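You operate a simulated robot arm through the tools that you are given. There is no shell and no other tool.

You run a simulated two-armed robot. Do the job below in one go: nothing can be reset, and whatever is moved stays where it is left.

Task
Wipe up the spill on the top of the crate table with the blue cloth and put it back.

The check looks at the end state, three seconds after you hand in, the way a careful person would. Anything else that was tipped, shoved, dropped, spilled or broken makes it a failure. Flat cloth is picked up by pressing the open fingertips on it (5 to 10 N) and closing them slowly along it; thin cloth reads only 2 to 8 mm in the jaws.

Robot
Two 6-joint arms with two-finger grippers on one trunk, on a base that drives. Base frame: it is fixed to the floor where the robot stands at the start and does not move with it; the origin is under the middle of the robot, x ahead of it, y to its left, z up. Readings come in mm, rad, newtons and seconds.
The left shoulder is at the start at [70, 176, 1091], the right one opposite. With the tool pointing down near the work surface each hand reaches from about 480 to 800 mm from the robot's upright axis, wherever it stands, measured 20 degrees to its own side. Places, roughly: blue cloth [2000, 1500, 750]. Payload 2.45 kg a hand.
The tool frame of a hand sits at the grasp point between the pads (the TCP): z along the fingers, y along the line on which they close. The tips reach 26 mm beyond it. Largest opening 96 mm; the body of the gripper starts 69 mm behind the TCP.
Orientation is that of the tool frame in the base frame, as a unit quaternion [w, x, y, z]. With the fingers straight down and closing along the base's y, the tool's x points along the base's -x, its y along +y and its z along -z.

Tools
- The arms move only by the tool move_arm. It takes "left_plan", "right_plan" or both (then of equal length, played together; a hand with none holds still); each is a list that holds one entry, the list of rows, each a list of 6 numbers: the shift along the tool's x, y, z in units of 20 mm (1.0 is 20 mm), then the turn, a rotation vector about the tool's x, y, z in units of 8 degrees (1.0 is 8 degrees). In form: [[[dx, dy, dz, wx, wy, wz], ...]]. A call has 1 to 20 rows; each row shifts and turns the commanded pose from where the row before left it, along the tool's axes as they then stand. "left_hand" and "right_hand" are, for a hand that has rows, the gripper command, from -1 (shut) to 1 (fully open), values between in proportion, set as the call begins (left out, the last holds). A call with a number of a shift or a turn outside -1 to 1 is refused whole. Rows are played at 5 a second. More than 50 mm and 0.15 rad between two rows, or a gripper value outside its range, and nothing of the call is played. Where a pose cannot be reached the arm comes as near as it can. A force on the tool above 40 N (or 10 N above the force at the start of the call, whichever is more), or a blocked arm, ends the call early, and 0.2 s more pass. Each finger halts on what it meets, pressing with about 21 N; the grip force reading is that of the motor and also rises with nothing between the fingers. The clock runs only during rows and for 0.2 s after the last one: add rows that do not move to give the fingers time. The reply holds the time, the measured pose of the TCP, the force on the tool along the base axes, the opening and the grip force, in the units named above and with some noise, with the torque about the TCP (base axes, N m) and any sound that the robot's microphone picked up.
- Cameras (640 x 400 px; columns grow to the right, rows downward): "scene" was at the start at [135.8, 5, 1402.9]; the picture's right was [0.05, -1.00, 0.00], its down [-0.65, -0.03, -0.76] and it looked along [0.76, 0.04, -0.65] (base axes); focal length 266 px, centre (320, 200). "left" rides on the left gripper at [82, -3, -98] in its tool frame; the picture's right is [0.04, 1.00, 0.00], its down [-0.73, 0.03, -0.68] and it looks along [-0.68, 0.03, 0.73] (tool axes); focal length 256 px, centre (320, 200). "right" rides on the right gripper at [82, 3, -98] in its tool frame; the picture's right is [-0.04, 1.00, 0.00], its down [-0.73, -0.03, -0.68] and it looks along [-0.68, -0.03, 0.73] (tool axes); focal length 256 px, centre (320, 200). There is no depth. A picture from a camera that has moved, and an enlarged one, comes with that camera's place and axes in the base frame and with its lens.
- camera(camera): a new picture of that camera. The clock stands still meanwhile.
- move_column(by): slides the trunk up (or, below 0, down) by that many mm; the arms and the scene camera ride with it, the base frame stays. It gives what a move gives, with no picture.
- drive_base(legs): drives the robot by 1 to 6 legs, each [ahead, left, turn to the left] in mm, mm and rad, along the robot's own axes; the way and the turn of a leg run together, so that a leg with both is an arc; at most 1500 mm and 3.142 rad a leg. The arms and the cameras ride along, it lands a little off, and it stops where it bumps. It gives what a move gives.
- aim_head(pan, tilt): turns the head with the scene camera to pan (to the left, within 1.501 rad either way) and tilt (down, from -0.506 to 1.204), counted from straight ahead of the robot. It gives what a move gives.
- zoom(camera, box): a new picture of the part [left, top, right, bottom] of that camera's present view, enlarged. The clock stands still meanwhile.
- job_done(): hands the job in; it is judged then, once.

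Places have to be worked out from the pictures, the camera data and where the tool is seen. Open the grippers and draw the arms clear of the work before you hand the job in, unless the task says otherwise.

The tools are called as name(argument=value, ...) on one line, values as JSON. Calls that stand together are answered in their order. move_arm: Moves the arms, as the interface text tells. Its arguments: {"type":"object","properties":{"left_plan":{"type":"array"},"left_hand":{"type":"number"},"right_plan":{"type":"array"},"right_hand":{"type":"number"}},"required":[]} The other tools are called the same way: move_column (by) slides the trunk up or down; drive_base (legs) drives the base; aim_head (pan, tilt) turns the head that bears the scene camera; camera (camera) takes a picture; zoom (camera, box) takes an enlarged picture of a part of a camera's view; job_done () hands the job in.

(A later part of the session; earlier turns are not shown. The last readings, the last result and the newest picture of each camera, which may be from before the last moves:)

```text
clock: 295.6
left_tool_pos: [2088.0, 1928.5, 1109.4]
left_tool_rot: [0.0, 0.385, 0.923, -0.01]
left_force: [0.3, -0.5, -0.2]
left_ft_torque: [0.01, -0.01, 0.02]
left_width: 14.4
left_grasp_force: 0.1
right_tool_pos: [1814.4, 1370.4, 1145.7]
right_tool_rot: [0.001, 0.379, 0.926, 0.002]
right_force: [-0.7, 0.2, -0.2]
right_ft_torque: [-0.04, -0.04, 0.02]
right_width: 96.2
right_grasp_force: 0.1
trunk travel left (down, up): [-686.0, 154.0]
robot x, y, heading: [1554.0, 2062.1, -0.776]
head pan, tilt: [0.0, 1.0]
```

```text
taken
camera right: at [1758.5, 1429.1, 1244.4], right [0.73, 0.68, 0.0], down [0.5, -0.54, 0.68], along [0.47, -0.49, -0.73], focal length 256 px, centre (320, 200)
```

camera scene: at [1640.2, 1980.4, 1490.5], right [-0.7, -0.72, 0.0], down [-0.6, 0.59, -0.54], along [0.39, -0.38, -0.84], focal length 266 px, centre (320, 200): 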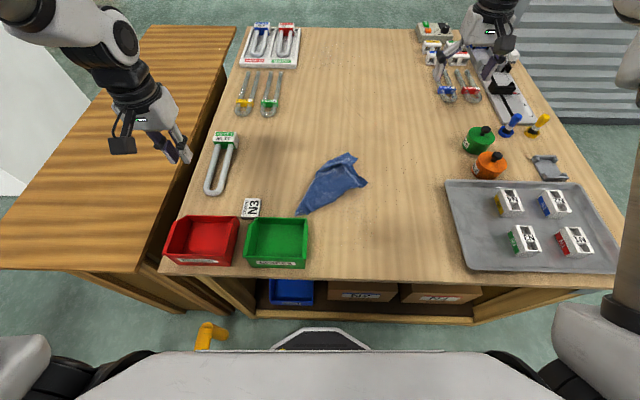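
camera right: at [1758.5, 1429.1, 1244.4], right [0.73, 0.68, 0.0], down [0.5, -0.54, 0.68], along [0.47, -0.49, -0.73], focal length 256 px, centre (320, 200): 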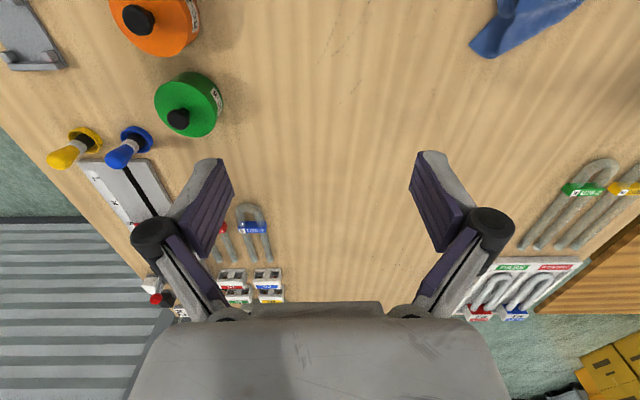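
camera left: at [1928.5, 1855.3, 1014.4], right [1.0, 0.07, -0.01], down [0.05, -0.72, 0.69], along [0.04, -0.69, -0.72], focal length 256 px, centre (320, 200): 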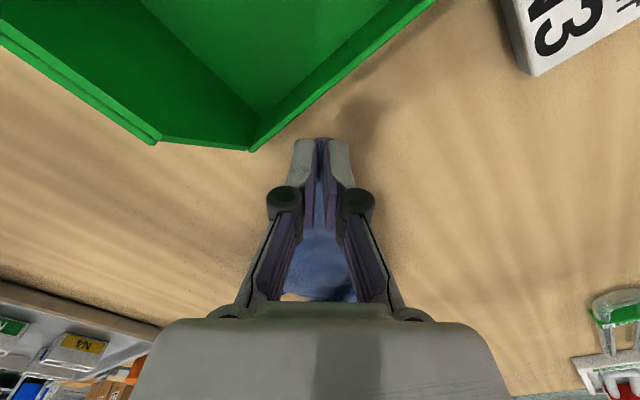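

Base at n≈2556. I zoom on the cloth to locate F2 and F1 precisely.

zoom(camera="scene", box=[280, 145, 384, 220])

```text
5.33 times, centred on (332, 182) of scene
camera zoom: at [1640.2, 1980.4, 1490.5], right [-0.7, -0.72, 0.0], down [-0.6, 0.59, -0.54], along [0.39, -0.38, -0.84], focal length 1419 px, centre (256, 293)
```

zoom: 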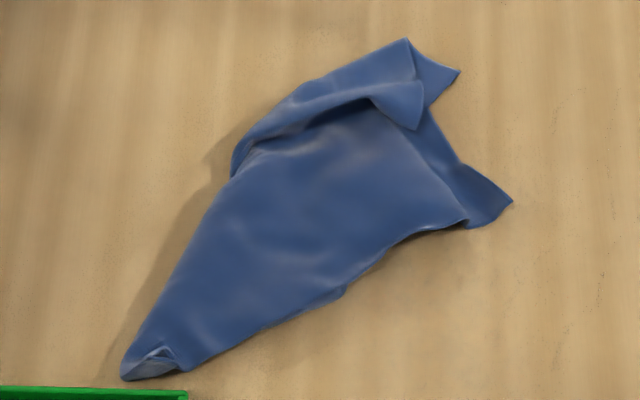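

F2 is at about (1875,1558). I bring the right hand above it with a 28 mm opening.

move_arm(right_plan=[[[0.452, 0.944, 0.3, 0, 0, 0], [0.452, 0.944, 0.3, 0, 0, 0], [0.452, 0.944, 0.3, 0, 0, 0], [0.452, 0.944, 0.3, 0, 0, 0], [0.452, 0.944, 0.3, 0, 0, 0], [0.452, 0.944, 0.3, 0, 0, 0], [0.452, 0.944, 0.3, 0, 0, 0], [0.452, 0.944, 0.3, 0, 0, 0], [0.452, 0.944, 0.3, 0, 0, 0], [0.452, 0.944, 0.3, 0, 0, 0], [0, 0, 1, 0, 0, 0], [0, 0, 1, 0, 0, 0], [0, 0, 1, 0, 0, 0], [0, 0, 1, 0, 0, 0], [0, 0, 1, 0, 0, 0], [0, 0, 1, 0, 0, 0], [0, 0, 0, 0, 0, 0]]], right_hand=-0.4)

camera(camera="right")

```text
clock: 299.1
left_tool_pos: [2087.3, 1928.2, 1109.0]
left_tool_rot: [0.0, 0.385, 0.923, -0.011]
left_force: [-0.5, -0.3, 0.8]
left_ft_torque: [0.03, 0.01, -0.01]
left_width: 14.3
left_grasp_force: 0.0
right_tool_pos: [1883.2, 1567.0, 967.9]
right_tool_rot: [0.0, 0.38, 0.925, 0.002]
right_force: [0.1, -0.4, 0.2]
right_ft_torque: [0.0, -0.02, 0.01]
right_width: 28.5
right_grasp_force: 0.1
trunk travel left (down, up): [-686.0, 154.0]
robot x, y, heading: [1552.1, 2063.2, -0.778]
head pan, tilt: [0.0, 1.0]
```

```text
taken
camera right: at [1826.1, 1626.5, 1065.3], right [0.73, 0.68, 0.0], down [0.5, -0.54, 0.68], along [0.47, -0.49, -0.73], focal length 256 px, centre (320, 200)
```

right: 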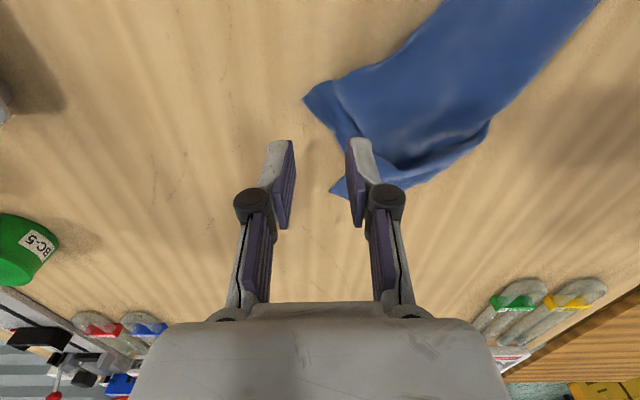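

The TCP is about 12 mm inside F2's tip. I lower to contact.

move_arm(right_plan=[[[0, 0, 0.9, 0, 0, 0], [0, 0, 0.9, 0, 0, 0], [0, 0, 0.9, 0, 0, 0], [0, 0, 0.7, 0, 0, 0], [0, 0, 0.4, 0, 0, 0], [0, 0, 0.15, 0, 0, 0], [0, 0, 0, 0, 0, 0]]])

```text
clock: 300.8
left_tool_pos: [2087.1, 1928.9, 1110.0]
left_tool_rot: [0.001, 0.384, 0.923, -0.011]
left_force: [-0.1, 0.4, 0.7]
left_ft_torque: [0.02, 0.01, -0.02]
left_width: 14.5
left_grasp_force: 0.1
right_tool_pos: [1882.6, 1568.2, 888.5]
right_tool_rot: [0.001, 0.379, 0.925, 0.002]
right_force: [-0.5, -0.6, 6.3]
right_ft_torque: [0.08, -0.12, 0.02]
right_width: 28.7
right_grasp_force: 0.1
trunk travel left (down, up): [-686.0, 154.0]
robot x, y, heading: [1552.0, 2060.4, -0.777]
head pan, tilt: [0.0, 1.0]
```

Contact 6.3 N. I close the right fingers stepwise.

move_arm(right_plan=[[[0, 0, 0, 0, 0, 0]]], right_hand=-0.6)

move_arm(right_plan=[[[0, 0, 0, 0, 0, 0]]], right_hand=-0.8)

move_arm(right_plan=[[[0, 0, 0, 0, 0, 0], [0, 0, 0, 0, 0, 0]]], right_hand=-1.0)

camera(camera="right")

```text
clock: 301.1
left_tool_pos: [2087.7, 1927.9, 1110.4]
left_tool_rot: [0.001, 0.385, 0.923, -0.011]
left_force: [0.0, -0.2, -0.5]
left_ft_torque: [-0.02, 0.0, 0.0]
left_width: 14.5
left_grasp_force: 0.0
right_tool_pos: [1880.4, 1567.2, 886.0]
right_tool_rot: [0.001, 0.38, 0.925, 0.002]
right_force: [0.2, -0.4, 5.5]
right_ft_torque: [0.0, -0.08, 0.02]
right_width: 19.4
right_grasp_force: 0.1
trunk travel left (down, up): [-686.0, 154.0]
robot x, y, heading: [1552.7, 2062.9, -0.776]
head pan, tilt: [0.0, 1.0]
```

```text
clock: 301.6
left_tool_pos: [2086.7, 1926.9, 1110.5]
left_tool_rot: [0.002, 0.384, 0.923, -0.01]
left_force: [0.8, -0.6, -0.6]
left_ft_torque: [0.0, -0.01, 0.0]
left_width: 14.5
left_grasp_force: 0.0
right_tool_pos: [1881.9, 1569.6, 888.0]
right_tool_rot: [0.001, 0.379, 0.925, 0.002]
right_force: [0.5, -0.2, 6.2]
right_ft_torque: [-0.02, -0.06, 0.02]
right_width: 9.6
right_grasp_force: 0.0
trunk travel left (down, up): [-686.0, 154.0]
robot x, y, heading: [1553.2, 2063.2, -0.778]
head pan, tilt: [0.0, 1.0]
```

```text
clock: 302.1
left_tool_pos: [2086.5, 1927.6, 1110.6]
left_tool_rot: [0.001, 0.384, 0.923, -0.011]
left_force: [-0.7, -0.1, 0.5]
left_ft_torque: [0.0, 0.01, 0.02]
left_width: 14.6
left_grasp_force: 0.0
right_tool_pos: [1881.8, 1567.6, 888.8]
right_tool_rot: [0.002, 0.379, 0.925, 0.001]
right_force: [-0.6, 0.7, 3.7]
right_ft_torque: [0.0, 0.0, 0.04]
right_width: 2.7
right_grasp_force: 20.2
trunk travel left (down, up): [-686.0, 154.0]
robot x, y, heading: [1550.8, 2066.4, -0.774]
head pan, tilt: [0.0, 1.0]
```

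```text
taken
camera right: at [1826.4, 1627.5, 985.3], right [0.73, 0.68, 0.0], down [0.5, -0.54, 0.68], along [0.47, -0.49, -0.73], focal length 256 px, centre (320, 200)
```

right: 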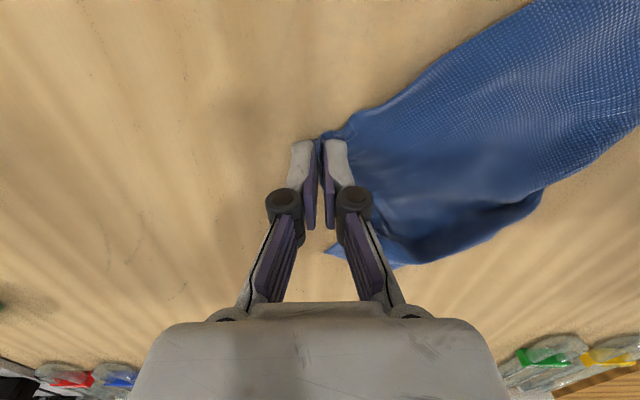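

F2 is held (2.7 mm). I pull it toward near-right: 108 mm back and 67 mm right.

move_arm(right_plan=[[[0, 0, -0.2, 0, 0, 0], [0.4, -0.6, 0, 0, 0, 0], [0.55, -0.5, 0, 0, 0, 0], [0.65, -0.45, 0, 0, 0, 0], [0.7, -0.4, 0, 0, 0, 0], [0.7, -0.4, 0, 0, 0, 0], [0.7, -0.35, 0, 0, 0, 0], [0.7, -0.3, 0, 0, 0, 0], [0.7, -0.3, 0, 0, 0, 0], [0, 0, 0, 0, 0, 0]]])

camera(camera="scene")

zoom(camera="scene", box=[270, 140, 414, 230])

```text
clock: 304.4
left_tool_pos: [2086.5, 1927.7, 1109.2]
left_tool_rot: [0.001, 0.384, 0.923, -0.01]
left_force: [-0.8, 0.3, 0.5]
left_ft_torque: [0.0, -0.03, 0.02]
left_width: 14.5
left_grasp_force: 0.0
right_tool_pos: [1762.0, 1592.4, 890.4]
right_tool_rot: [0.002, 0.38, 0.925, 0.002]
right_force: [-0.3, 0.4, 0.2]
right_ft_torque: [0.0, -0.02, 0.01]
right_width: 2.6
right_grasp_force: 21.0
trunk travel left (down, up): [-686.0, 154.0]
robot x, y, heading: [1556.0, 2062.2, -0.772]
head pan, tilt: [0.0, 1.0]
```

```text
taken
camera scene: at [1639.9, 1979.9, 1490.5], right [-0.7, -0.71, 0.0], down [-0.6, 0.59, -0.54], along [0.39, -0.38, -0.84], focal length 266 px, centre (320, 200)
```

scene: 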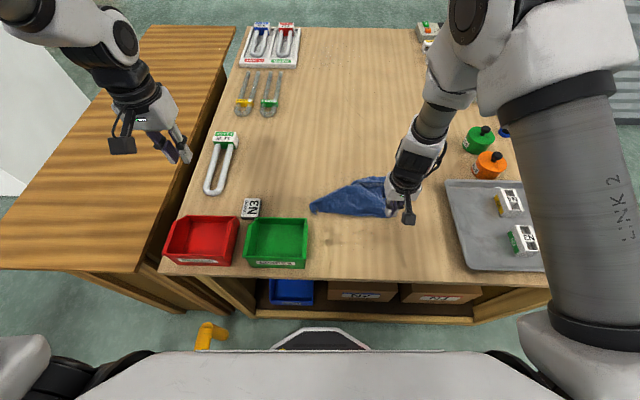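

```text
4.44 times, centred on (342, 185) of scene
camera zoom: at [1639.9, 1979.9, 1490.5], right [-0.7, -0.71, 0.0], down [-0.6, 0.59, -0.54], along [0.39, -0.38, -0.84], focal length 1182 px, centre (222, 267)
```

zoom: 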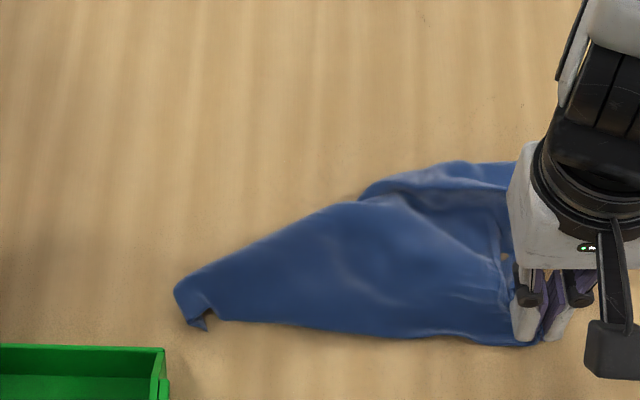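

The near edge now lies straight between T1 (n≈2588) and F2 (n≈2365). I set F2 down, release it and withdraw the right hand to see the rest.

move_arm(right_plan=[[[0, 0, 0.1, 0, 0, 0], [0, 0, 0, 0, 0, 0]]], right_hand=-0.7)

move_arm(right_plan=[[[0, 0, -0.5, 0, 0, 0], [0, 0, -0.7, 0, 0, 0], [0, 0, -1, 0, 0, 0], [0, 0, -1, 0, 0, 0], [0, 0, -1, 0, 0, 0], [0, 0, -1, 0, 0, 0], [0, 0, -1, 0, 0, 0], [0, 0, -1, 0, 0, 0], [0, 0, -1, 0, 0, 0], [-0.5, -1, -1, 0, 0, 0], [-0.5, -1, -1, 0, 0, 0], [-0.5, -1, -0.5, 0, 0, 0], [-0.5, -1, 0, 0, 0, 0], [-0.5, -1, 0, 0, 0, 0], [-0.5, -1, 0, 0, 0, 0], [-0.5, -1, 0, 0, 0, 0]]])

camera(camera="scene")

zoom(camera="scene", box=[290, 140, 434, 230])

```text
clock: 304.9
left_tool_pos: [2087.6, 1927.2, 1110.2]
left_tool_rot: [0.001, 0.384, 0.923, -0.011]
left_force: [0.2, 0.5, -0.2]
left_ft_torque: [0.03, 0.0, 0.0]
left_width: 14.1
left_grasp_force: 0.0
right_tool_pos: [1763.5, 1593.3, 889.1]
right_tool_rot: [0.001, 0.379, 0.925, 0.001]
right_force: [-0.3, -0.2, 0.2]
right_ft_torque: [0.0, 0.01, 0.0]
right_width: 14.6
right_grasp_force: 0.1
trunk travel left (down, up): [-686.0, 154.0]
robot x, y, heading: [1553.4, 2063.1, -0.775]
head pan, tilt: [0.0, 1.0]
```

```text
clock: 308.4
left_tool_pos: [2086.8, 1926.1, 1109.4]
left_tool_rot: [0.0, 0.384, 0.923, -0.01]
left_force: [-0.1, -1.4, 0.3]
left_ft_torque: [0.01, -0.02, 0.03]
left_width: 14.4
left_grasp_force: 0.0
right_tool_pos: [1715.6, 1442.6, 1103.2]
right_tool_rot: [0.0, 0.38, 0.925, 0.001]
right_force: [-0.9, 0.7, -0.7]
right_ft_torque: [0.02, 0.02, -0.02]
right_width: 14.4
right_grasp_force: 0.0
trunk travel left (down, up): [-686.0, 154.0]
robot x, y, heading: [1555.8, 2064.5, -0.775]
head pan, tilt: [0.0, 1.0]
```

```text
taken
camera scene: at [1639.0, 1978.4, 1490.4], right [-0.7, -0.71, 0.0], down [-0.6, 0.59, -0.54], along [0.39, -0.38, -0.84], focal length 266 px, centre (320, 200)
```

scene: 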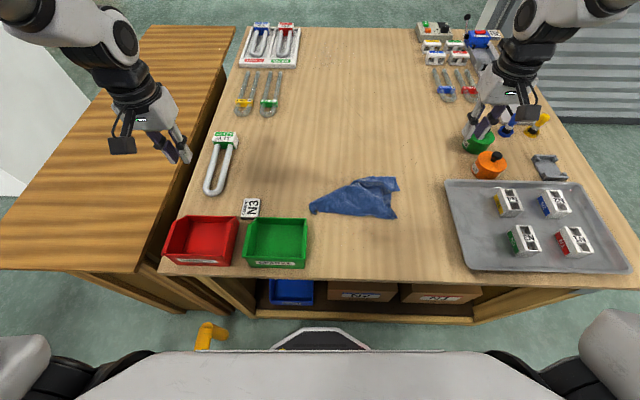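

```text
4.44 times, centred on (362, 185) of scene
camera zoom: at [1639.0, 1978.4, 1490.4], right [-0.7, -0.71, 0.0], down [-0.6, 0.59, -0.54], along [0.39, -0.38, -0.84], focal length 1182 px, centre (133, 267)
```

zoom: 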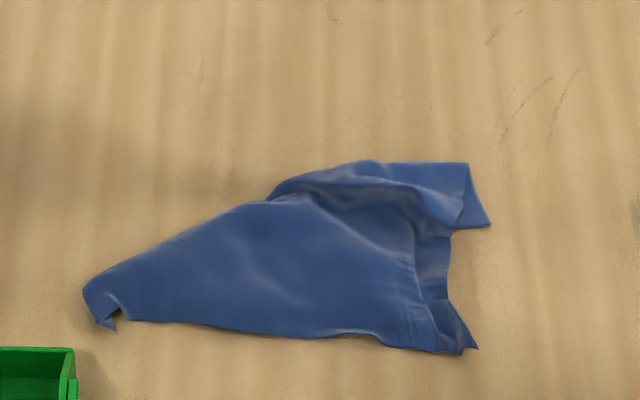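

Now I see the remaining fold: a flap folded back at the far side with free corner F1 at about (1793,1507). I'll pinch F1 with the right hand and draw it out to the far side.

move_arm(right_plan=[[[-0.165, 0.93, 0.5, 0, 0, 0], [-0.165, 0.93, 0.5, 0, 0, 0], [-0.165, 0.93, 0.5, 0, 0, 0], [-0.165, 0.93, 0.5, 0, 0, 0], [-0.165, 0.93, 0.5, 0, 0, 0], [-0.165, 0.93, 0.5, 0, 0, 0], [0, 0, 1, 0, 0, 0], [0, 0, 1, 0, 0, 0], [0, 0, 1, 0, 0, 0], [0, 0, 1, 0, 0, 0], [0, 0, 0, 0, 0, 0]]], right_hand=-0.4)

camera(camera="right")

```text
clock: 310.8
left_tool_pos: [2088.5, 1928.3, 1110.4]
left_tool_rot: [0.002, 0.384, 0.923, -0.011]
left_force: [-0.1, -0.1, 0.0]
left_ft_torque: [-0.01, -0.02, 0.0]
left_width: 14.4
left_grasp_force: 0.1
right_tool_pos: [1807.5, 1509.8, 963.2]
right_tool_rot: [0.001, 0.38, 0.925, 0.001]
right_force: [-0.5, 0.1, 0.0]
right_ft_torque: [-0.01, -0.01, 0.0]
right_width: 28.7
right_grasp_force: 0.0
trunk travel left (down, up): [-686.0, 154.0]
robot x, y, heading: [1551.3, 2064.5, -0.773]
head pan, tilt: [0.0, 1.0]
```

```text
taken
camera right: at [1752.0, 1568.5, 1061.8], right [0.73, 0.68, 0.0], down [0.5, -0.54, 0.68], along [0.47, -0.49, -0.73], focal length 256 px, centre (320, 200)
```

right: 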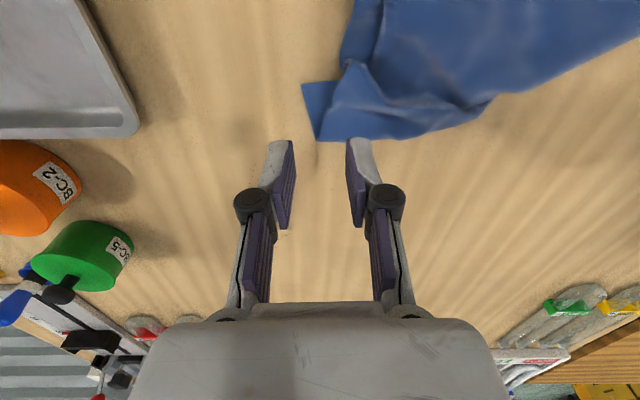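

F1's tip is about 18 mm from the TCP, which lies inside the flap. I lower to contact.

move_arm(right_plan=[[[0, 0, 0.9, 0, 0, 0], [0, 0, 0.9, 0, 0, 0], [0, 0, 0.9, 0, 0, 0], [0, 0, 0.5, 0, 0, 0], [0, 0, 0.3, 0, 0, 0], [0, 0, 0.15, 0, 0, 0], [0, 0, 0, 0, 0, 0]]])

```text
clock: 312.4
left_tool_pos: [2087.5, 1927.4, 1110.6]
left_tool_rot: [0.0, 0.384, 0.923, -0.011]
left_force: [-0.1, 0.4, -0.4]
left_ft_torque: [-0.01, -0.01, 0.02]
left_width: 14.6
left_grasp_force: 0.1
right_tool_pos: [1806.4, 1510.2, 890.7]
right_tool_rot: [0.001, 0.379, 0.925, 0.002]
right_force: [-0.4, -0.6, 0.0]
right_ft_torque: [0.0, 0.01, -0.02]
right_width: 29.0
right_grasp_force: 0.0
trunk travel left (down, up): [-686.0, 154.0]
robot x, y, heading: [1552.1, 2060.8, -0.775]
head pan, tilt: [0.0, 1.0]
```

I go 4 mm lower to press lightly, then close stepwise.

move_arm(right_plan=[[[0, 0, 0.2, 0, 0, 0], [0, 0, 0.05, 0, 0, 0], [0, 0, 0, 0, 0, 0]]], right_hand=-0.5)

move_arm(right_plan=[[[0, 0, 0, 0, 0, 0]]], right_hand=-0.7)

move_arm(right_plan=[[[0, 0, 0, 0, 0, 0]]], right_hand=-0.85)

move_arm(right_plan=[[[0, 0, 0, 0, 0, 0], [0, 0, 0, 0, 0, 0]]], right_hand=-1.0)

camera(camera="right")

```text
clock: 313.1
left_tool_pos: [2087.7, 1928.5, 1110.6]
left_tool_rot: [0.001, 0.384, 0.923, -0.011]
left_force: [-0.1, 0.0, -0.5]
left_ft_torque: [-0.01, 0.01, -0.02]
left_width: 14.6
left_grasp_force: 0.2
right_tool_pos: [1806.4, 1509.5, 886.5]
right_tool_rot: [0.001, 0.38, 0.925, 0.001]
right_force: [0.4, 0.9, 14.3]
right_ft_torque: [0.04, -0.02, 0.02]
right_width: 23.7
right_grasp_force: 6.3
trunk travel left (down, up): [-686.0, 154.0]
robot x, y, heading: [1554.3, 2061.0, -0.776]
head pan, tilt: [0.0, 1.0]
```

```text
clock: 313.6
left_tool_pos: [2086.8, 1928.8, 1109.0]
left_tool_rot: [0.001, 0.384, 0.923, -0.011]
left_force: [0.3, 0.2, 0.8]
left_ft_torque: [0.0, 0.01, 0.0]
left_width: 14.4
left_grasp_force: 0.0
right_tool_pos: [1809.1, 1510.4, 887.3]
right_tool_rot: [0.002, 0.379, 0.925, 0.002]
right_force: [0.9, 0.4, 14.2]
right_ft_torque: [0.08, 0.0, -0.02]
right_width: 13.4
right_grasp_force: 0.0
trunk travel left (down, up): [-686.0, 154.0]
robot x, y, heading: [1552.7, 2062.7, -0.776]
head pan, tilt: [0.0, 1.0]
```

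```text
clock: 313.9
left_tool_pos: [2088.3, 1929.9, 1110.5]
left_tool_rot: [0.002, 0.384, 0.923, -0.011]
left_force: [0.0, -0.2, 0.3]
left_ft_torque: [0.03, 0.01, 0.01]
left_width: 14.7
left_grasp_force: 0.2
right_tool_pos: [1807.6, 1510.8, 887.3]
right_tool_rot: [0.002, 0.38, 0.925, 0.001]
right_force: [2.0, 0.7, 21.3]
right_ft_torque: [0.15, -0.02, -0.03]
right_width: 8.0
right_grasp_force: 0.0
trunk travel left (down, up): [-686.0, 154.0]
robot x, y, heading: [1547.3, 2061.4, -0.773]
head pan, tilt: [0.0, 1.0]
```

```text
clock: 314.6
left_tool_pos: [2087.1, 1928.8, 1110.6]
left_tool_rot: [0.003, 0.384, 0.923, -0.011]
left_force: [0.1, -0.7, 0.4]
left_ft_torque: [0.01, 0.01, -0.01]
left_width: 14.4
left_grasp_force: 0.0
right_tool_pos: [1807.3, 1510.1, 888.1]
right_tool_rot: [0.001, 0.38, 0.925, 0.0]
right_force: [2.4, 0.3, 25.0]
right_ft_torque: [0.21, -0.14, -0.04]
right_width: 2.8
right_grasp_force: 20.9
trunk travel left (down, up): [-686.0, 154.0]
robot x, y, heading: [1549.5, 2065.4, -0.777]
head pan, tilt: [0.0, 1.0]
```

```text
taken
camera right: at [1751.5, 1570.1, 984.8], right [0.73, 0.68, 0.0], down [0.5, -0.54, 0.68], along [0.47, -0.5, -0.73], focal length 256 px, centre (320, 200)
```

right: 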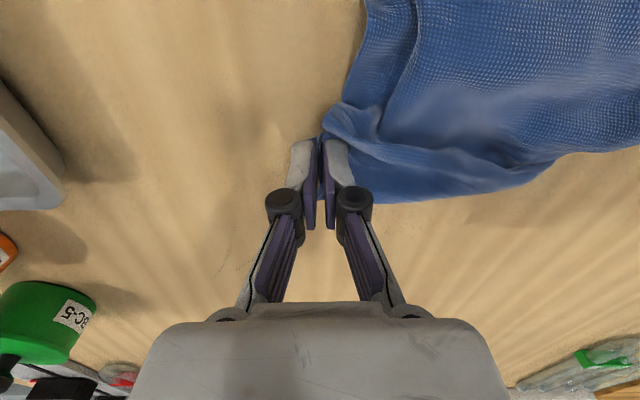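

F1 is held (2.8 mm). I lift it 20 mm and draw it about 170 mm toward the far side.

move_arm(right_plan=[[[0, 0, -0.4, 0, 0, 0], [-0.3, 0, -0.6, 0, 0, 0], [-0.8, 0, 0, 0, 0, 0], [-0.8, 0, 0, 0, 0, 0], [-0.8, 0, 0, 0, 0, 0], [-0.8, 0, 0, 0, 0, 0], [-0.8, 0, 0, 0, 0, 0], [-0.8, 0, 0, 0, 0, 0], [-0.8, 0, 0, 0, 0, 0], [-0.8, 0, 0, 0, 0, 0], [-0.8, 0, 0.3, 0, 0, 0], [-0.5, 0, 0.3, 0, 0, 0], [0, 0, 0, 0, 0, 0]]])

camera(camera="scene")

zoom(camera="scene", box=[290, 120, 450, 220])

```text
clock: 317.4
left_tool_pos: [2087.6, 1928.6, 1109.5]
left_tool_rot: [0.002, 0.384, 0.923, -0.011]
left_force: [0.6, -0.7, 0.5]
left_ft_torque: [-0.04, -0.02, 0.03]
left_width: 14.5
left_grasp_force: 0.1
right_tool_pos: [1921.2, 1397.7, 893.8]
right_tool_rot: [0.001, 0.38, 0.925, 0.001]
right_force: [0.3, 0.1, 0.6]
right_ft_torque: [0.02, -0.01, 0.02]
right_width: 2.4
right_grasp_force: 20.3
trunk travel left (down, up): [-686.0, 154.0]
robot x, y, heading: [1551.7, 2061.1, -0.777]
head pan, tilt: [0.0, 1.0]
```

```text
taken
camera scene: at [1639.4, 1980.3, 1490.5], right [-0.7, -0.71, 0.0], down [-0.6, 0.59, -0.54], along [0.39, -0.38, -0.84], focal length 266 px, centre (320, 200)
```

scene: 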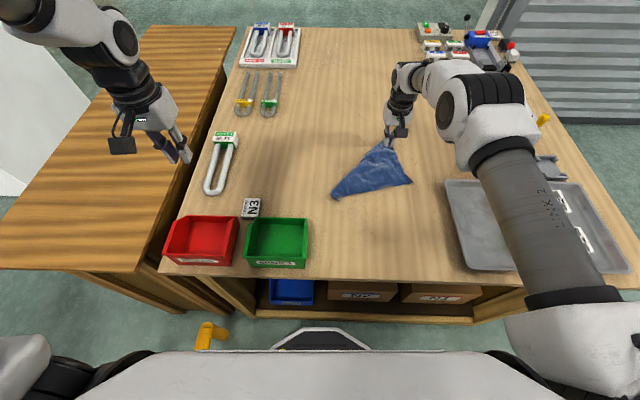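

```text
4.00 times, centred on (370, 170) of scene
camera zoom: at [1639.4, 1980.3, 1490.5], right [-0.7, -0.71, 0.0], down [-0.6, 0.59, -0.54], along [0.39, -0.38, -0.84], focal length 1064 px, centre (120, 320)
```

zoom: 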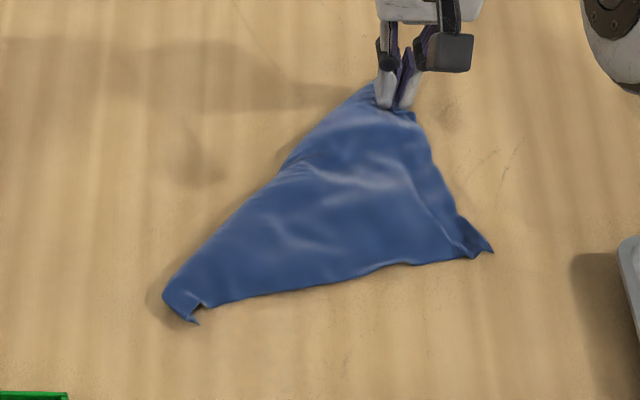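

Excellent: the cloth is now a large triangle – T1 at (2524,181), F2 at (2291,227), F1 in the hand at (2347,370) – half of the square. Swinging F1 to the left opens the other half; holding F1, I first shift the base 100 mm left.

drive_base(legs=[[0, 100, 0]])

camera(camera="scene")

zoom(camera="scene", box=[290, 120, 450, 220])

```text
clock: 318.5
left_tool_pos: [2158.6, 1999.3, 1110.1]
left_tool_rot: [0.001, 0.386, 0.922, -0.011]
left_force: [-0.4, 0.2, -0.2]
left_ft_torque: [0.0, 0.01, 0.01]
left_width: 14.5
left_grasp_force: 0.1
right_tool_pos: [1991.9, 1468.3, 894.2]
right_tool_rot: [0.001, 0.381, 0.925, 0.002]
right_force: [0.3, 0.7, 0.2]
right_ft_torque: [0.0, 0.0, 0.03]
right_width: 3.0
right_grasp_force: 22.4
trunk travel left (down, up): [-686.0, 154.0]
robot x, y, heading: [1619.6, 2133.5, -0.777]
head pan, tilt: [0.0, 1.0]
```

```text
taken
camera scene: at [1710.4, 2052.1, 1490.5], right [-0.7, -0.71, 0.0], down [-0.6, 0.59, -0.54], along [0.39, -0.38, -0.84], focal length 266 px, centre (320, 200)
```

scene: 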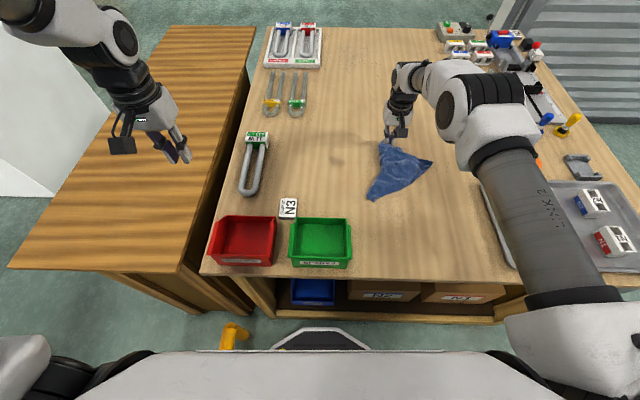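

```text
4.00 times, centred on (370, 170) of scene
camera zoom: at [1710.4, 2052.1, 1490.5], right [-0.7, -0.71, 0.0], down [-0.6, 0.59, -0.54], along [0.39, -0.38, -0.84], focal length 1064 px, centre (120, 320)
```

zoom: 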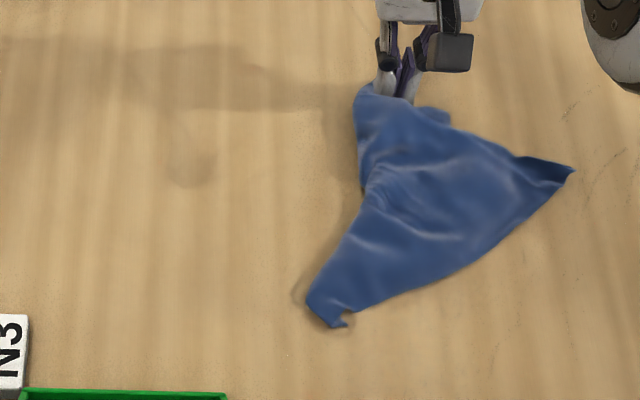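

T1 stayed and the whole triangle swung around it, with a right angle at F2 – so F2 is the middle corner and the fourth corner is folded under along the T1–F1 diagonal. I move back 100 mm to the right, restoring the position.

drive_base(legs=[[0, -100, 0]])

move_arm(right_plan=[[[0, 0, 0.2, 0, 0, 0], [0, 0, 0, 0, 0, 0]]])

move_arm(right_plan=[[[0, 0, 0, 0, 0, 0], [0, 0, 0, 0, 0, 0]]], right_hand=-0.7)

move_arm(right_plan=[[[0, 0, -0.5, 0, 0, 0], [0, 0, -0.7, 0, 0, 0], [0, 0, -1, 0, 0, 0], [0, 0, -1, 0, 0, 0], [0, 0, -1, 0, 0, 0], [0, 0, -1, 0, 0, 0], [0, 0, -1, 0, 0, 0], [0, 0, -1, 0, 0, 0], [0, -1, -1, 0, 0, 0], [0, -1, -1, 0, 0, 0], [0, -1, -1, 0, 0, 0], [0, -1, 0, 0, 0, 0], [0, -1, 0, 0, 0, 0], [0, -1, 0, 0, 0, 0]]])

camera(camera="scene")

zoom(camera="scene", box=[290, 120, 450, 220])

```text
clock: 319.7
left_tool_pos: [2087.4, 1927.0, 1110.5]
left_tool_rot: [0.0, 0.386, 0.922, -0.011]
left_force: [-0.3, 0.4, 0.0]
left_ft_torque: [-0.01, 0.01, 0.0]
left_width: 14.5
left_grasp_force: 0.2
right_tool_pos: [1922.2, 1396.9, 892.4]
right_tool_rot: [0.001, 0.38, 0.925, 0.003]
right_force: [1.1, 0.2, 0.4]
right_ft_torque: [0.04, -0.02, 0.02]
right_width: 2.4
right_grasp_force: 20.1
trunk travel left (down, up): [-686.0, 154.0]
robot x, y, heading: [1554.5, 2059.4, -0.778]
head pan, tilt: [0.0, 1.0]
```

```text
clock: 320.3
left_tool_pos: [2087.8, 1927.0, 1110.8]
left_tool_rot: [0.001, 0.385, 0.923, -0.011]
left_force: [-0.1, 0.1, 0.1]
left_ft_torque: [0.02, -0.03, 0.0]
left_width: 14.5
left_grasp_force: 0.1
right_tool_pos: [1921.4, 1396.7, 889.7]
right_tool_rot: [0.001, 0.381, 0.925, 0.002]
right_force: [0.5, 0.0, 1.6]
right_ft_torque: [0.04, -0.02, -0.06]
right_width: 2.6
right_grasp_force: 19.9
trunk travel left (down, up): [-686.0, 154.0]
robot x, y, heading: [1551.6, 2066.2, -0.769]
head pan, tilt: [0.0, 1.0]
```

```text
clock: 320.9
left_tool_pos: [2087.4, 1927.9, 1110.2]
left_tool_rot: [0.0, 0.385, 0.923, -0.01]
left_force: [-0.2, 0.0, 0.5]
left_ft_torque: [0.02, 0.02, -0.01]
left_width: 14.7
left_grasp_force: 0.1
right_tool_pos: [1920.0, 1396.7, 888.9]
right_tool_rot: [0.001, 0.38, 0.925, 0.001]
right_force: [0.4, 0.5, -0.1]
right_ft_torque: [0.01, 0.0, 0.01]
right_width: 14.2
right_grasp_force: 0.1
trunk travel left (down, up): [-686.0, 154.0]
robot x, y, heading: [1554.1, 2063.5, -0.774]
head pan, tilt: [0.0, 1.0]
```

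```text
clock: 323.9
left_tool_pos: [2088.0, 1926.7, 1110.2]
left_tool_rot: [0.001, 0.386, 0.922, -0.009]
left_force: [-0.2, 0.0, 0.4]
left_ft_torque: [0.02, 0.0, -0.02]
left_width: 14.7
left_grasp_force: 0.2
right_tool_pos: [1835.3, 1310.2, 1093.3]
right_tool_rot: [0.0, 0.381, 0.925, 0.002]
right_force: [-0.2, 0.2, -0.8]
right_ft_torque: [0.0, 0.0, -0.05]
right_width: 14.2
right_grasp_force: 0.1
trunk travel left (down, up): [-686.0, 154.0]
robot x, y, heading: [1553.0, 2067.8, -0.777]
head pan, tilt: [0.0, 1.0]
```

```text
taken
camera scene: at [1639.4, 1980.1, 1490.5], right [-0.7, -0.71, 0.0], down [-0.6, 0.59, -0.54], along [0.39, -0.38, -0.84], focal length 266 px, centre (320, 200)
```

scene: 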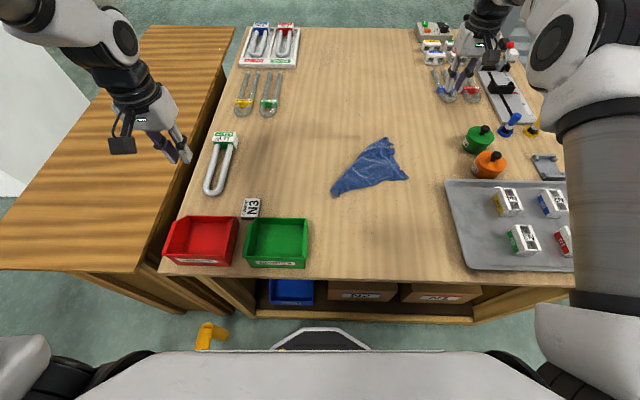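

```text
4.00 times, centred on (370, 170) of scene
camera zoom: at [1639.4, 1980.1, 1490.5], right [-0.7, -0.71, 0.0], down [-0.6, 0.59, -0.54], along [0.39, -0.38, -0.84], focal length 1064 px, centre (120, 320)
```

zoom: 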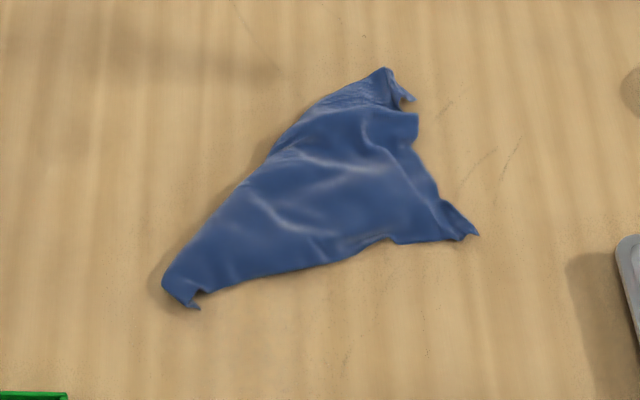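

The triangle now has T1 (2531,194), F2 (2300,241), F1 (2343,410). I zoom in to see where the remaining layer is hidden.

zoom(camera="scene", box=[350, 130, 414, 170])

zoom(camera="scene", box=[325, 145, 405, 200])

```text
10.00 times, centred on (382, 150) of scene
camera zoom: at [1639.4, 1980.1, 1490.5], right [-0.7, -0.71, 0.0], down [-0.6, 0.59, -0.54], along [0.39, -0.38, -0.84], focal length 2661 px, centre (-300, 700)
```

zoom: 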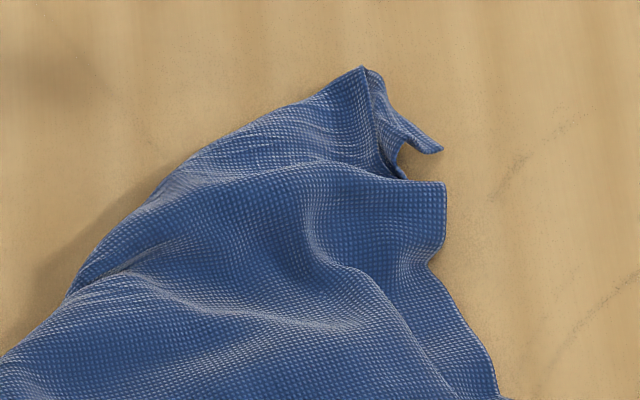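

```text
7.27 times, centred on (365, 172) of scene
camera zoom: at [1639.4, 1980.1, 1490.5], right [-0.7, -0.71, 0.0], down [-0.6, 0.59, -0.54], along [0.39, -0.38, -0.84], focal length 1935 px, centre (-7, 400)
```

zoom: 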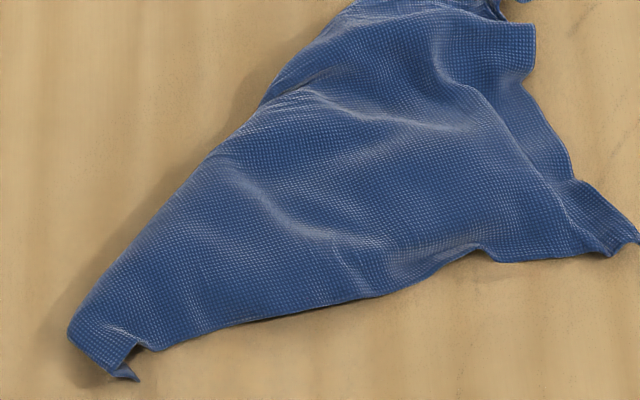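

Now I understand: K2, a corner near (1901,1389), is the corner opposite T1, tucked back. With both hands I can stretch the cloth along this diagonal – left hand on T1, right hand on K2. I shift the base 158 mm right so both are in reach.

drive_base(legs=[[5, -158, 0]])

camera(camera="scene")

zoom(camera="scene", box=[250, 115, 394, 205])

```text
clock: 325.3
left_tool_pos: [1980.4, 1811.0, 1109.0]
left_tool_rot: [0.0, 0.386, 0.923, -0.011]
left_force: [0.3, 0.2, 0.1]
left_ft_torque: [0.01, -0.01, -0.01]
left_width: 14.4
left_grasp_force: 0.1
right_tool_pos: [1727.9, 1194.9, 1092.7]
right_tool_rot: [0.0, 0.38, 0.925, 0.001]
right_force: [0.5, -0.6, 0.8]
right_ft_torque: [0.0, -0.02, -0.02]
right_width: 14.7
right_grasp_force: 0.1
trunk travel left (down, up): [-686.0, 154.0]
robot x, y, heading: [1441.2, 1944.6, -0.775]
head pan, tilt: [0.0, 1.0]
```

```text
taken
camera scene: at [1532.9, 1864.5, 1490.5], right [-0.7, -0.71, 0.0], down [-0.6, 0.59, -0.54], along [0.39, -0.38, -0.84], focal length 266 px, centre (320, 200)
```

scene: 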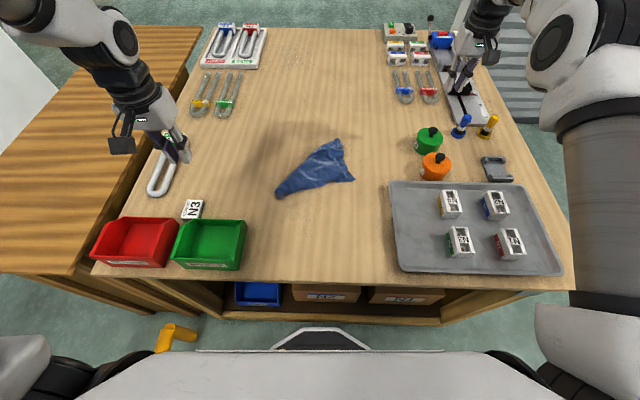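

```text
4.44 times, centred on (322, 160) of scene
camera zoom: at [1532.9, 1864.5, 1490.5], right [-0.7, -0.71, 0.0], down [-0.6, 0.59, -0.54], along [0.39, -0.38, -0.84], focal length 1182 px, centre (311, 378)
```

zoom: 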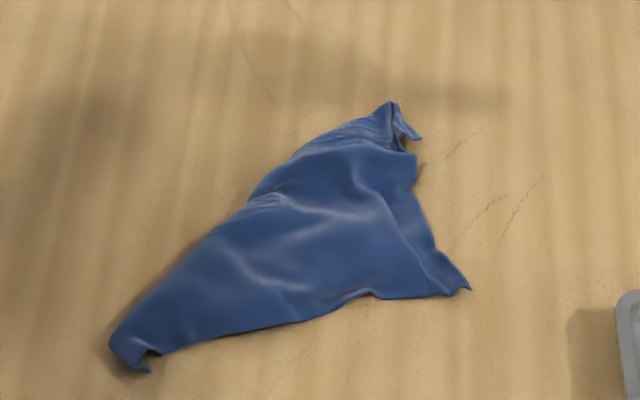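

K2 computes to (1904,1396), T1 to (1929,1654). I first bring the left hand over T1 (15 mm inside).

move_arm(left_plan=[[[-0.452, -0.902, 0.3, 0, 0, 0], [-0.452, -0.902, 0.3, 0, 0, 0], [-0.452, -0.902, 0.3, 0, 0, 0], [-0.452, -0.902, 0.3, 0, 0, 0], [-0.452, -0.902, 0.3, 0, 0, 0], [-0.452, -0.902, 0.3, 0, 0, 0], [-0.452, -0.902, 0.3, 0, 0, 0], [-0.452, -0.902, 0.3, 0, 0, 0], [-0.452, -0.902, 0.3, 0, 0, 0], [0, 0, 1, 0, 0, 0], [0, 0, 1, 0, 0, 0], [0, 0, 1, 0, 0, 0], [0, 0, 1, 0, 0, 0], [0, 0, 0.5, 0, 0, 0], [0, 0, 0, 0, 0, 0]]], left_hand=-0.4)

camera(camera="left")

```text
clock: 328.5
left_tool_pos: [1922.7, 1636.0, 971.1]
left_tool_rot: [-0.001, 0.38, 0.925, -0.013]
left_force: [0.3, 0.1, 0.0]
left_ft_torque: [0.03, 0.0, -0.01]
left_width: 28.8
left_grasp_force: 0.1
right_tool_pos: [1728.7, 1193.1, 1092.0]
right_tool_rot: [0.001, 0.379, 0.925, 0.001]
right_force: [-0.3, -0.2, 0.6]
right_ft_torque: [-0.02, 0.01, 0.02]
right_width: 14.6
right_grasp_force: 0.0
trunk travel left (down, up): [-686.0, 154.0]
robot x, y, heading: [1442.9, 1943.0, -0.772]
head pan, tilt: [0.0, 1.0]
```

```text
taken
camera left: at [1865.7, 1695.3, 1068.6], right [0.67, 0.74, -0.03], down [0.55, -0.48, 0.68], along [0.49, -0.48, -0.73], focal length 256 px, centre (320, 200)
```

left: 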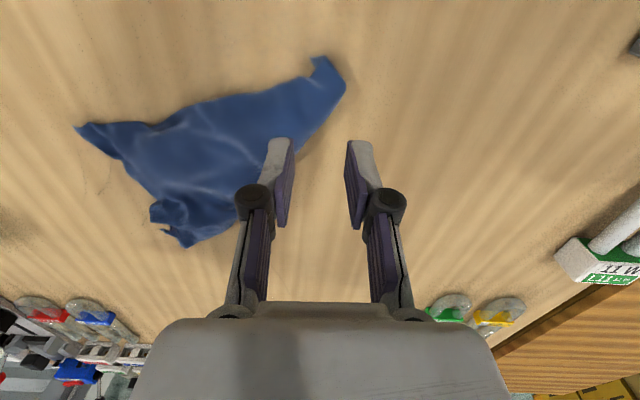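

The TCP lies about 20 mm inside T1's tip. I lower, press and grip it.

move_arm(left_plan=[[[0, 0, 0.9, 0, 0, 0], [0, 0, 0.9, 0, 0, 0], [0, 0, 0.9, 0, 0, 0], [0, 0, 0.7, 0, 0, 0], [0, 0, 0.4, 0, 0, 0], [0, 0, 0.25, 0, 0, 0], [0, 0, 0, 0, 0, 0]]])

```text
clock: 330.1
left_tool_pos: [1918.8, 1633.2, 888.4]
left_tool_rot: [0.001, 0.385, 0.923, -0.011]
left_force: [-0.2, -0.5, 2.3]
left_ft_torque: [0.08, -0.02, -0.02]
left_width: 28.6
left_grasp_force: 0.0
right_tool_pos: [1727.1, 1194.3, 1093.1]
right_tool_rot: [0.001, 0.379, 0.925, 0.002]
right_force: [0.5, -0.2, -0.1]
right_ft_torque: [0.05, 0.02, 0.05]
right_width: 14.3
right_grasp_force: 0.1
trunk travel left (down, up): [-686.0, 154.0]
robot x, y, heading: [1445.0, 1942.0, -0.777]
head pan, tilt: [0.0, 1.0]
```

move_arm(left_plan=[[[0, 0, 0.06, 0, 0, 0], [0, 0, 0, 0, 0, 0]]], left_hand=-0.55)

move_arm(left_plan=[[[0, 0, 0, 0, 0, 0]]], left_hand=-0.75)

move_arm(left_plan=[[[0, 0, 0, 0, 0, 0], [0, 0, 0, 0, 0, 0]]], left_hand=-1.0)

move_arm(right_plan=[[[0.09, 0.995, 0, 0, 0, 0], [0.09, 0.995, 0, 0, 0, 0], [0.09, 0.995, 0, 0, 0, 0], [0.09, 0.995, 0, 0, 0, 0], [0.09, 0.995, 0, 0, 0, 0], [0.09, 0.995, 0, 0, 0, 0], [0.09, 0.995, 0.2, 0, 0, 0], [0.09, 0.995, 0.5, 0, 0, 0], [0.09, 0.995, 0.7, 0, 0, 0], [0.09, 0.995, 0.7, 0, 0, 0], [0.09, 0.995, 0.7, 0, 0, 0], [0.09, 0.995, 0.7, 0, 0, 0], [0.09, 0.995, 0.7, 0, 0, 0], [0.09, 0.995, 0.7, 0, 0, 0], [0, 0, 0.8, 0, 0, 0], [0, 0, 0, 0, 0, 0]]], right_hand=-0.4)

camera(camera="right")

```text
clock: 330.7
left_tool_pos: [1919.5, 1634.1, 888.1]
left_tool_rot: [0.001, 0.385, 0.923, -0.011]
left_force: [-0.1, 0.1, 8.3]
left_ft_torque: [-0.02, 0.02, 0.02]
left_width: 21.4
left_grasp_force: 0.1
right_tool_pos: [1727.2, 1194.5, 1093.1]
right_tool_rot: [0.002, 0.379, 0.925, 0.002]
right_force: [-0.2, 0.2, 0.0]
right_ft_torque: [0.02, 0.02, -0.02]
right_width: 14.5
right_grasp_force: 0.1
trunk travel left (down, up): [-686.0, 154.0]
robot x, y, heading: [1442.7, 1945.3, -0.775]
head pan, tilt: [0.0, 1.0]
```

```text
clock: 331.1
left_tool_pos: [1919.1, 1634.0, 887.0]
left_tool_rot: [0.002, 0.385, 0.923, -0.011]
left_force: [-0.2, -0.6, 8.8]
left_ft_torque: [-0.05, -0.01, 0.04]
left_width: 11.2
left_grasp_force: 0.0
right_tool_pos: [1726.3, 1194.2, 1092.5]
right_tool_rot: [0.001, 0.379, 0.925, 0.001]
right_force: [0.7, 0.0, -0.1]
right_ft_torque: [0.01, 0.01, 0.0]
right_width: 14.5
right_grasp_force: 0.1
trunk travel left (down, up): [-686.0, 154.0]
robot x, y, heading: [1443.1, 1945.0, -0.777]
head pan, tilt: [0.0, 1.0]
```

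```text
clock: 331.7
left_tool_pos: [1920.1, 1633.9, 889.1]
left_tool_rot: [0.0, 0.385, 0.923, -0.011]
left_force: [2.5, -0.1, 10.6]
left_ft_torque: [0.05, -0.04, -0.02]
left_width: 4.2
left_grasp_force: 20.6
right_tool_pos: [1727.7, 1194.9, 1094.1]
right_tool_rot: [0.001, 0.379, 0.925, 0.002]
right_force: [0.5, 0.7, -0.4]
right_ft_torque: [-0.03, 0.01, 0.0]
right_width: 14.1
right_grasp_force: 0.1
trunk travel left (down, up): [-686.0, 154.0]
robot x, y, heading: [1446.4, 1947.3, -0.777]
head pan, tilt: [0.0, 1.0]
```

```text
clock: 335.1
left_tool_pos: [1919.9, 1635.9, 888.0]
left_tool_rot: [0.001, 0.385, 0.923, -0.011]
left_force: [0.7, 0.5, 8.1]
left_ft_torque: [-0.03, 0.02, 0.0]
left_width: 4.1
left_grasp_force: 21.5
right_tool_pos: [1904.9, 1410.9, 981.0]
right_tool_rot: [0.002, 0.379, 0.925, 0.001]
right_force: [0.3, -0.3, -1.1]
right_ft_torque: [0.0, 0.0, 0.01]
right_width: 28.8
right_grasp_force: 0.1
trunk travel left (down, up): [-686.0, 154.0]
robot x, y, heading: [1441.8, 1945.7, -0.779]
head pan, tilt: [0.0, 1.0]
```

```text
taken
camera right: at [1849.9, 1469.6, 1078.0], right [0.73, 0.68, 0.0], down [0.5, -0.54, 0.68], along [0.47, -0.49, -0.73], focal length 256 px, centre (320, 200)
```

right: 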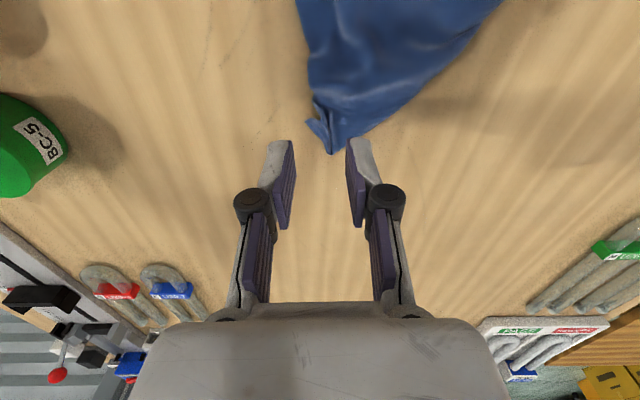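

T1 is held by the left hand (4.1 mm). The right TCP is just about over K2; I shift 10 mm back and 5 mm left so both fingers land on the top layer, and lower.

move_arm(right_plan=[[[0.5, 0.25, 0.8, 0, 0, 0], [0, 0, 0.9, 0, 0, 0], [0, 0, 0.9, 0, 0, 0], [0, 0, 0.9, 0, 0, 0], [0, 0, 0.6, 0, 0, 0], [0, 0, 0.2, 0, 0, 0], [0, 0, 0, 0, 0, 0]]])

```text
clock: 336.7
left_tool_pos: [1919.5, 1633.6, 887.8]
left_tool_rot: [0.001, 0.385, 0.923, -0.011]
left_force: [1.0, 1.0, 8.3]
left_ft_torque: [0.0, 0.02, -0.03]
left_width: 4.6
left_grasp_force: 21.1
right_tool_pos: [1901.2, 1421.5, 894.4]
right_tool_rot: [0.002, 0.38, 0.925, 0.001]
right_force: [0.1, -0.3, -0.7]
right_ft_torque: [0.02, 0.0, 0.02]
right_width: 29.1
right_grasp_force: 0.0
trunk travel left (down, up): [-686.0, 154.0]
robot x, y, heading: [1444.2, 1945.8, -0.778]
head pan, tilt: [0.0, 1.0]
```

move_arm(right_plan=[[[0, 0, 0.2, 0, 0, 0], [0, 0, 0.1, 0, 0, 0], [0, 0, 0, 0, 0, 0]]])

```text
clock: 337.5
left_tool_pos: [1919.1, 1635.0, 887.2]
left_tool_rot: [0.001, 0.386, 0.923, -0.011]
left_force: [0.6, 0.7, 5.9]
left_ft_torque: [0.05, 0.0, 0.01]
left_width: 4.5
left_grasp_force: 21.0
right_tool_pos: [1901.5, 1421.1, 889.3]
right_tool_rot: [0.002, 0.38, 0.925, 0.002]
right_force: [-0.7, 0.8, 0.3]
right_ft_torque: [0.03, 0.0, 0.0]
right_width: 28.8
right_grasp_force: 0.1
trunk travel left (down, up): [-686.0, 154.0]
robot x, y, heading: [1442.7, 1946.5, -0.774]
head pan, tilt: [0.0, 1.0]
```

I press 2 mm more and close the right fingers on K2.

move_arm(right_plan=[[[0, 0, 0.12, 0, 0, 0], [0, 0, 0, 0, 0, 0]]], right_hand=-0.55)

move_arm(right_plan=[[[0, 0, 0, 0, 0, 0]]], right_hand=-0.75)

move_arm(right_plan=[[[0, 0, 0, 0, 0, 0], [0, 0, 0, 0, 0, 0]]], right_hand=-1.0)

camera(camera="right")

```text
clock: 338.1
left_tool_pos: [1918.8, 1634.7, 888.5]
left_tool_rot: [0.001, 0.385, 0.923, -0.011]
left_force: [0.0, -0.9, 3.8]
left_ft_torque: [-0.02, -0.01, 0.0]
left_width: 4.4
left_grasp_force: 20.8
right_tool_pos: [1902.4, 1422.5, 886.7]
right_tool_rot: [0.003, 0.38, 0.925, 0.0]
right_force: [1.4, -0.3, 11.7]
right_ft_torque: [0.06, -0.14, -0.03]
right_width: 22.4
right_grasp_force: 0.5
trunk travel left (down, up): [-686.0, 154.0]
robot x, y, heading: [1443.7, 1944.6, -0.776]
head pan, tilt: [0.0, 1.0]
```

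```text
clock: 338.5
left_tool_pos: [1919.8, 1635.3, 889.1]
left_tool_rot: [0.0, 0.386, 0.923, -0.011]
left_force: [-0.9, -0.7, 1.5]
left_ft_torque: [-0.02, 0.03, -0.01]
left_width: 4.3
left_grasp_force: 20.7
right_tool_pos: [1902.3, 1421.6, 887.4]
right_tool_rot: [0.001, 0.38, 0.925, 0.001]
right_force: [1.8, 0.0, 14.0]
right_ft_torque: [0.08, -0.14, -0.04]
right_width: 12.6
right_grasp_force: 0.2
trunk travel left (down, up): [-686.0, 154.0]
robot x, y, heading: [1441.9, 1947.8, -0.771]
head pan, tilt: [0.0, 1.0]
```

```text
clock: 339.1
left_tool_pos: [1919.5, 1635.6, 887.6]
left_tool_rot: [0.001, 0.385, 0.923, -0.012]
left_force: [-0.2, 0.3, 0.3]
left_ft_torque: [-0.02, 0.03, 0.02]
left_width: 4.4
left_grasp_force: 21.2
right_tool_pos: [1901.8, 1422.8, 887.3]
right_tool_rot: [0.002, 0.379, 0.925, 0.002]
right_force: [-0.7, 0.8, 15.9]
right_ft_torque: [0.03, 0.01, -0.02]
right_width: 2.6
right_grasp_force: 22.0
trunk travel left (down, up): [-686.0, 154.0]
robot x, y, heading: [1447.7, 1942.7, -0.774]
head pan, tilt: [0.0, 1.0]
```

```text
taken
camera right: at [1845.7, 1481.3, 984.7], right [0.73, 0.68, 0.0], down [0.5, -0.54, 0.68], along [0.47, -0.5, -0.73], focal length 256 px, centre (320, 200)
```

right: 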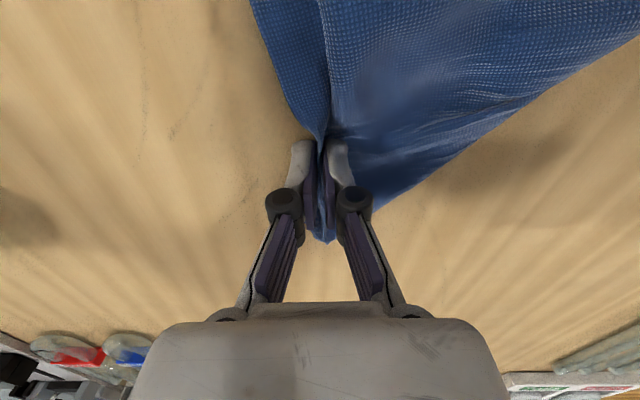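

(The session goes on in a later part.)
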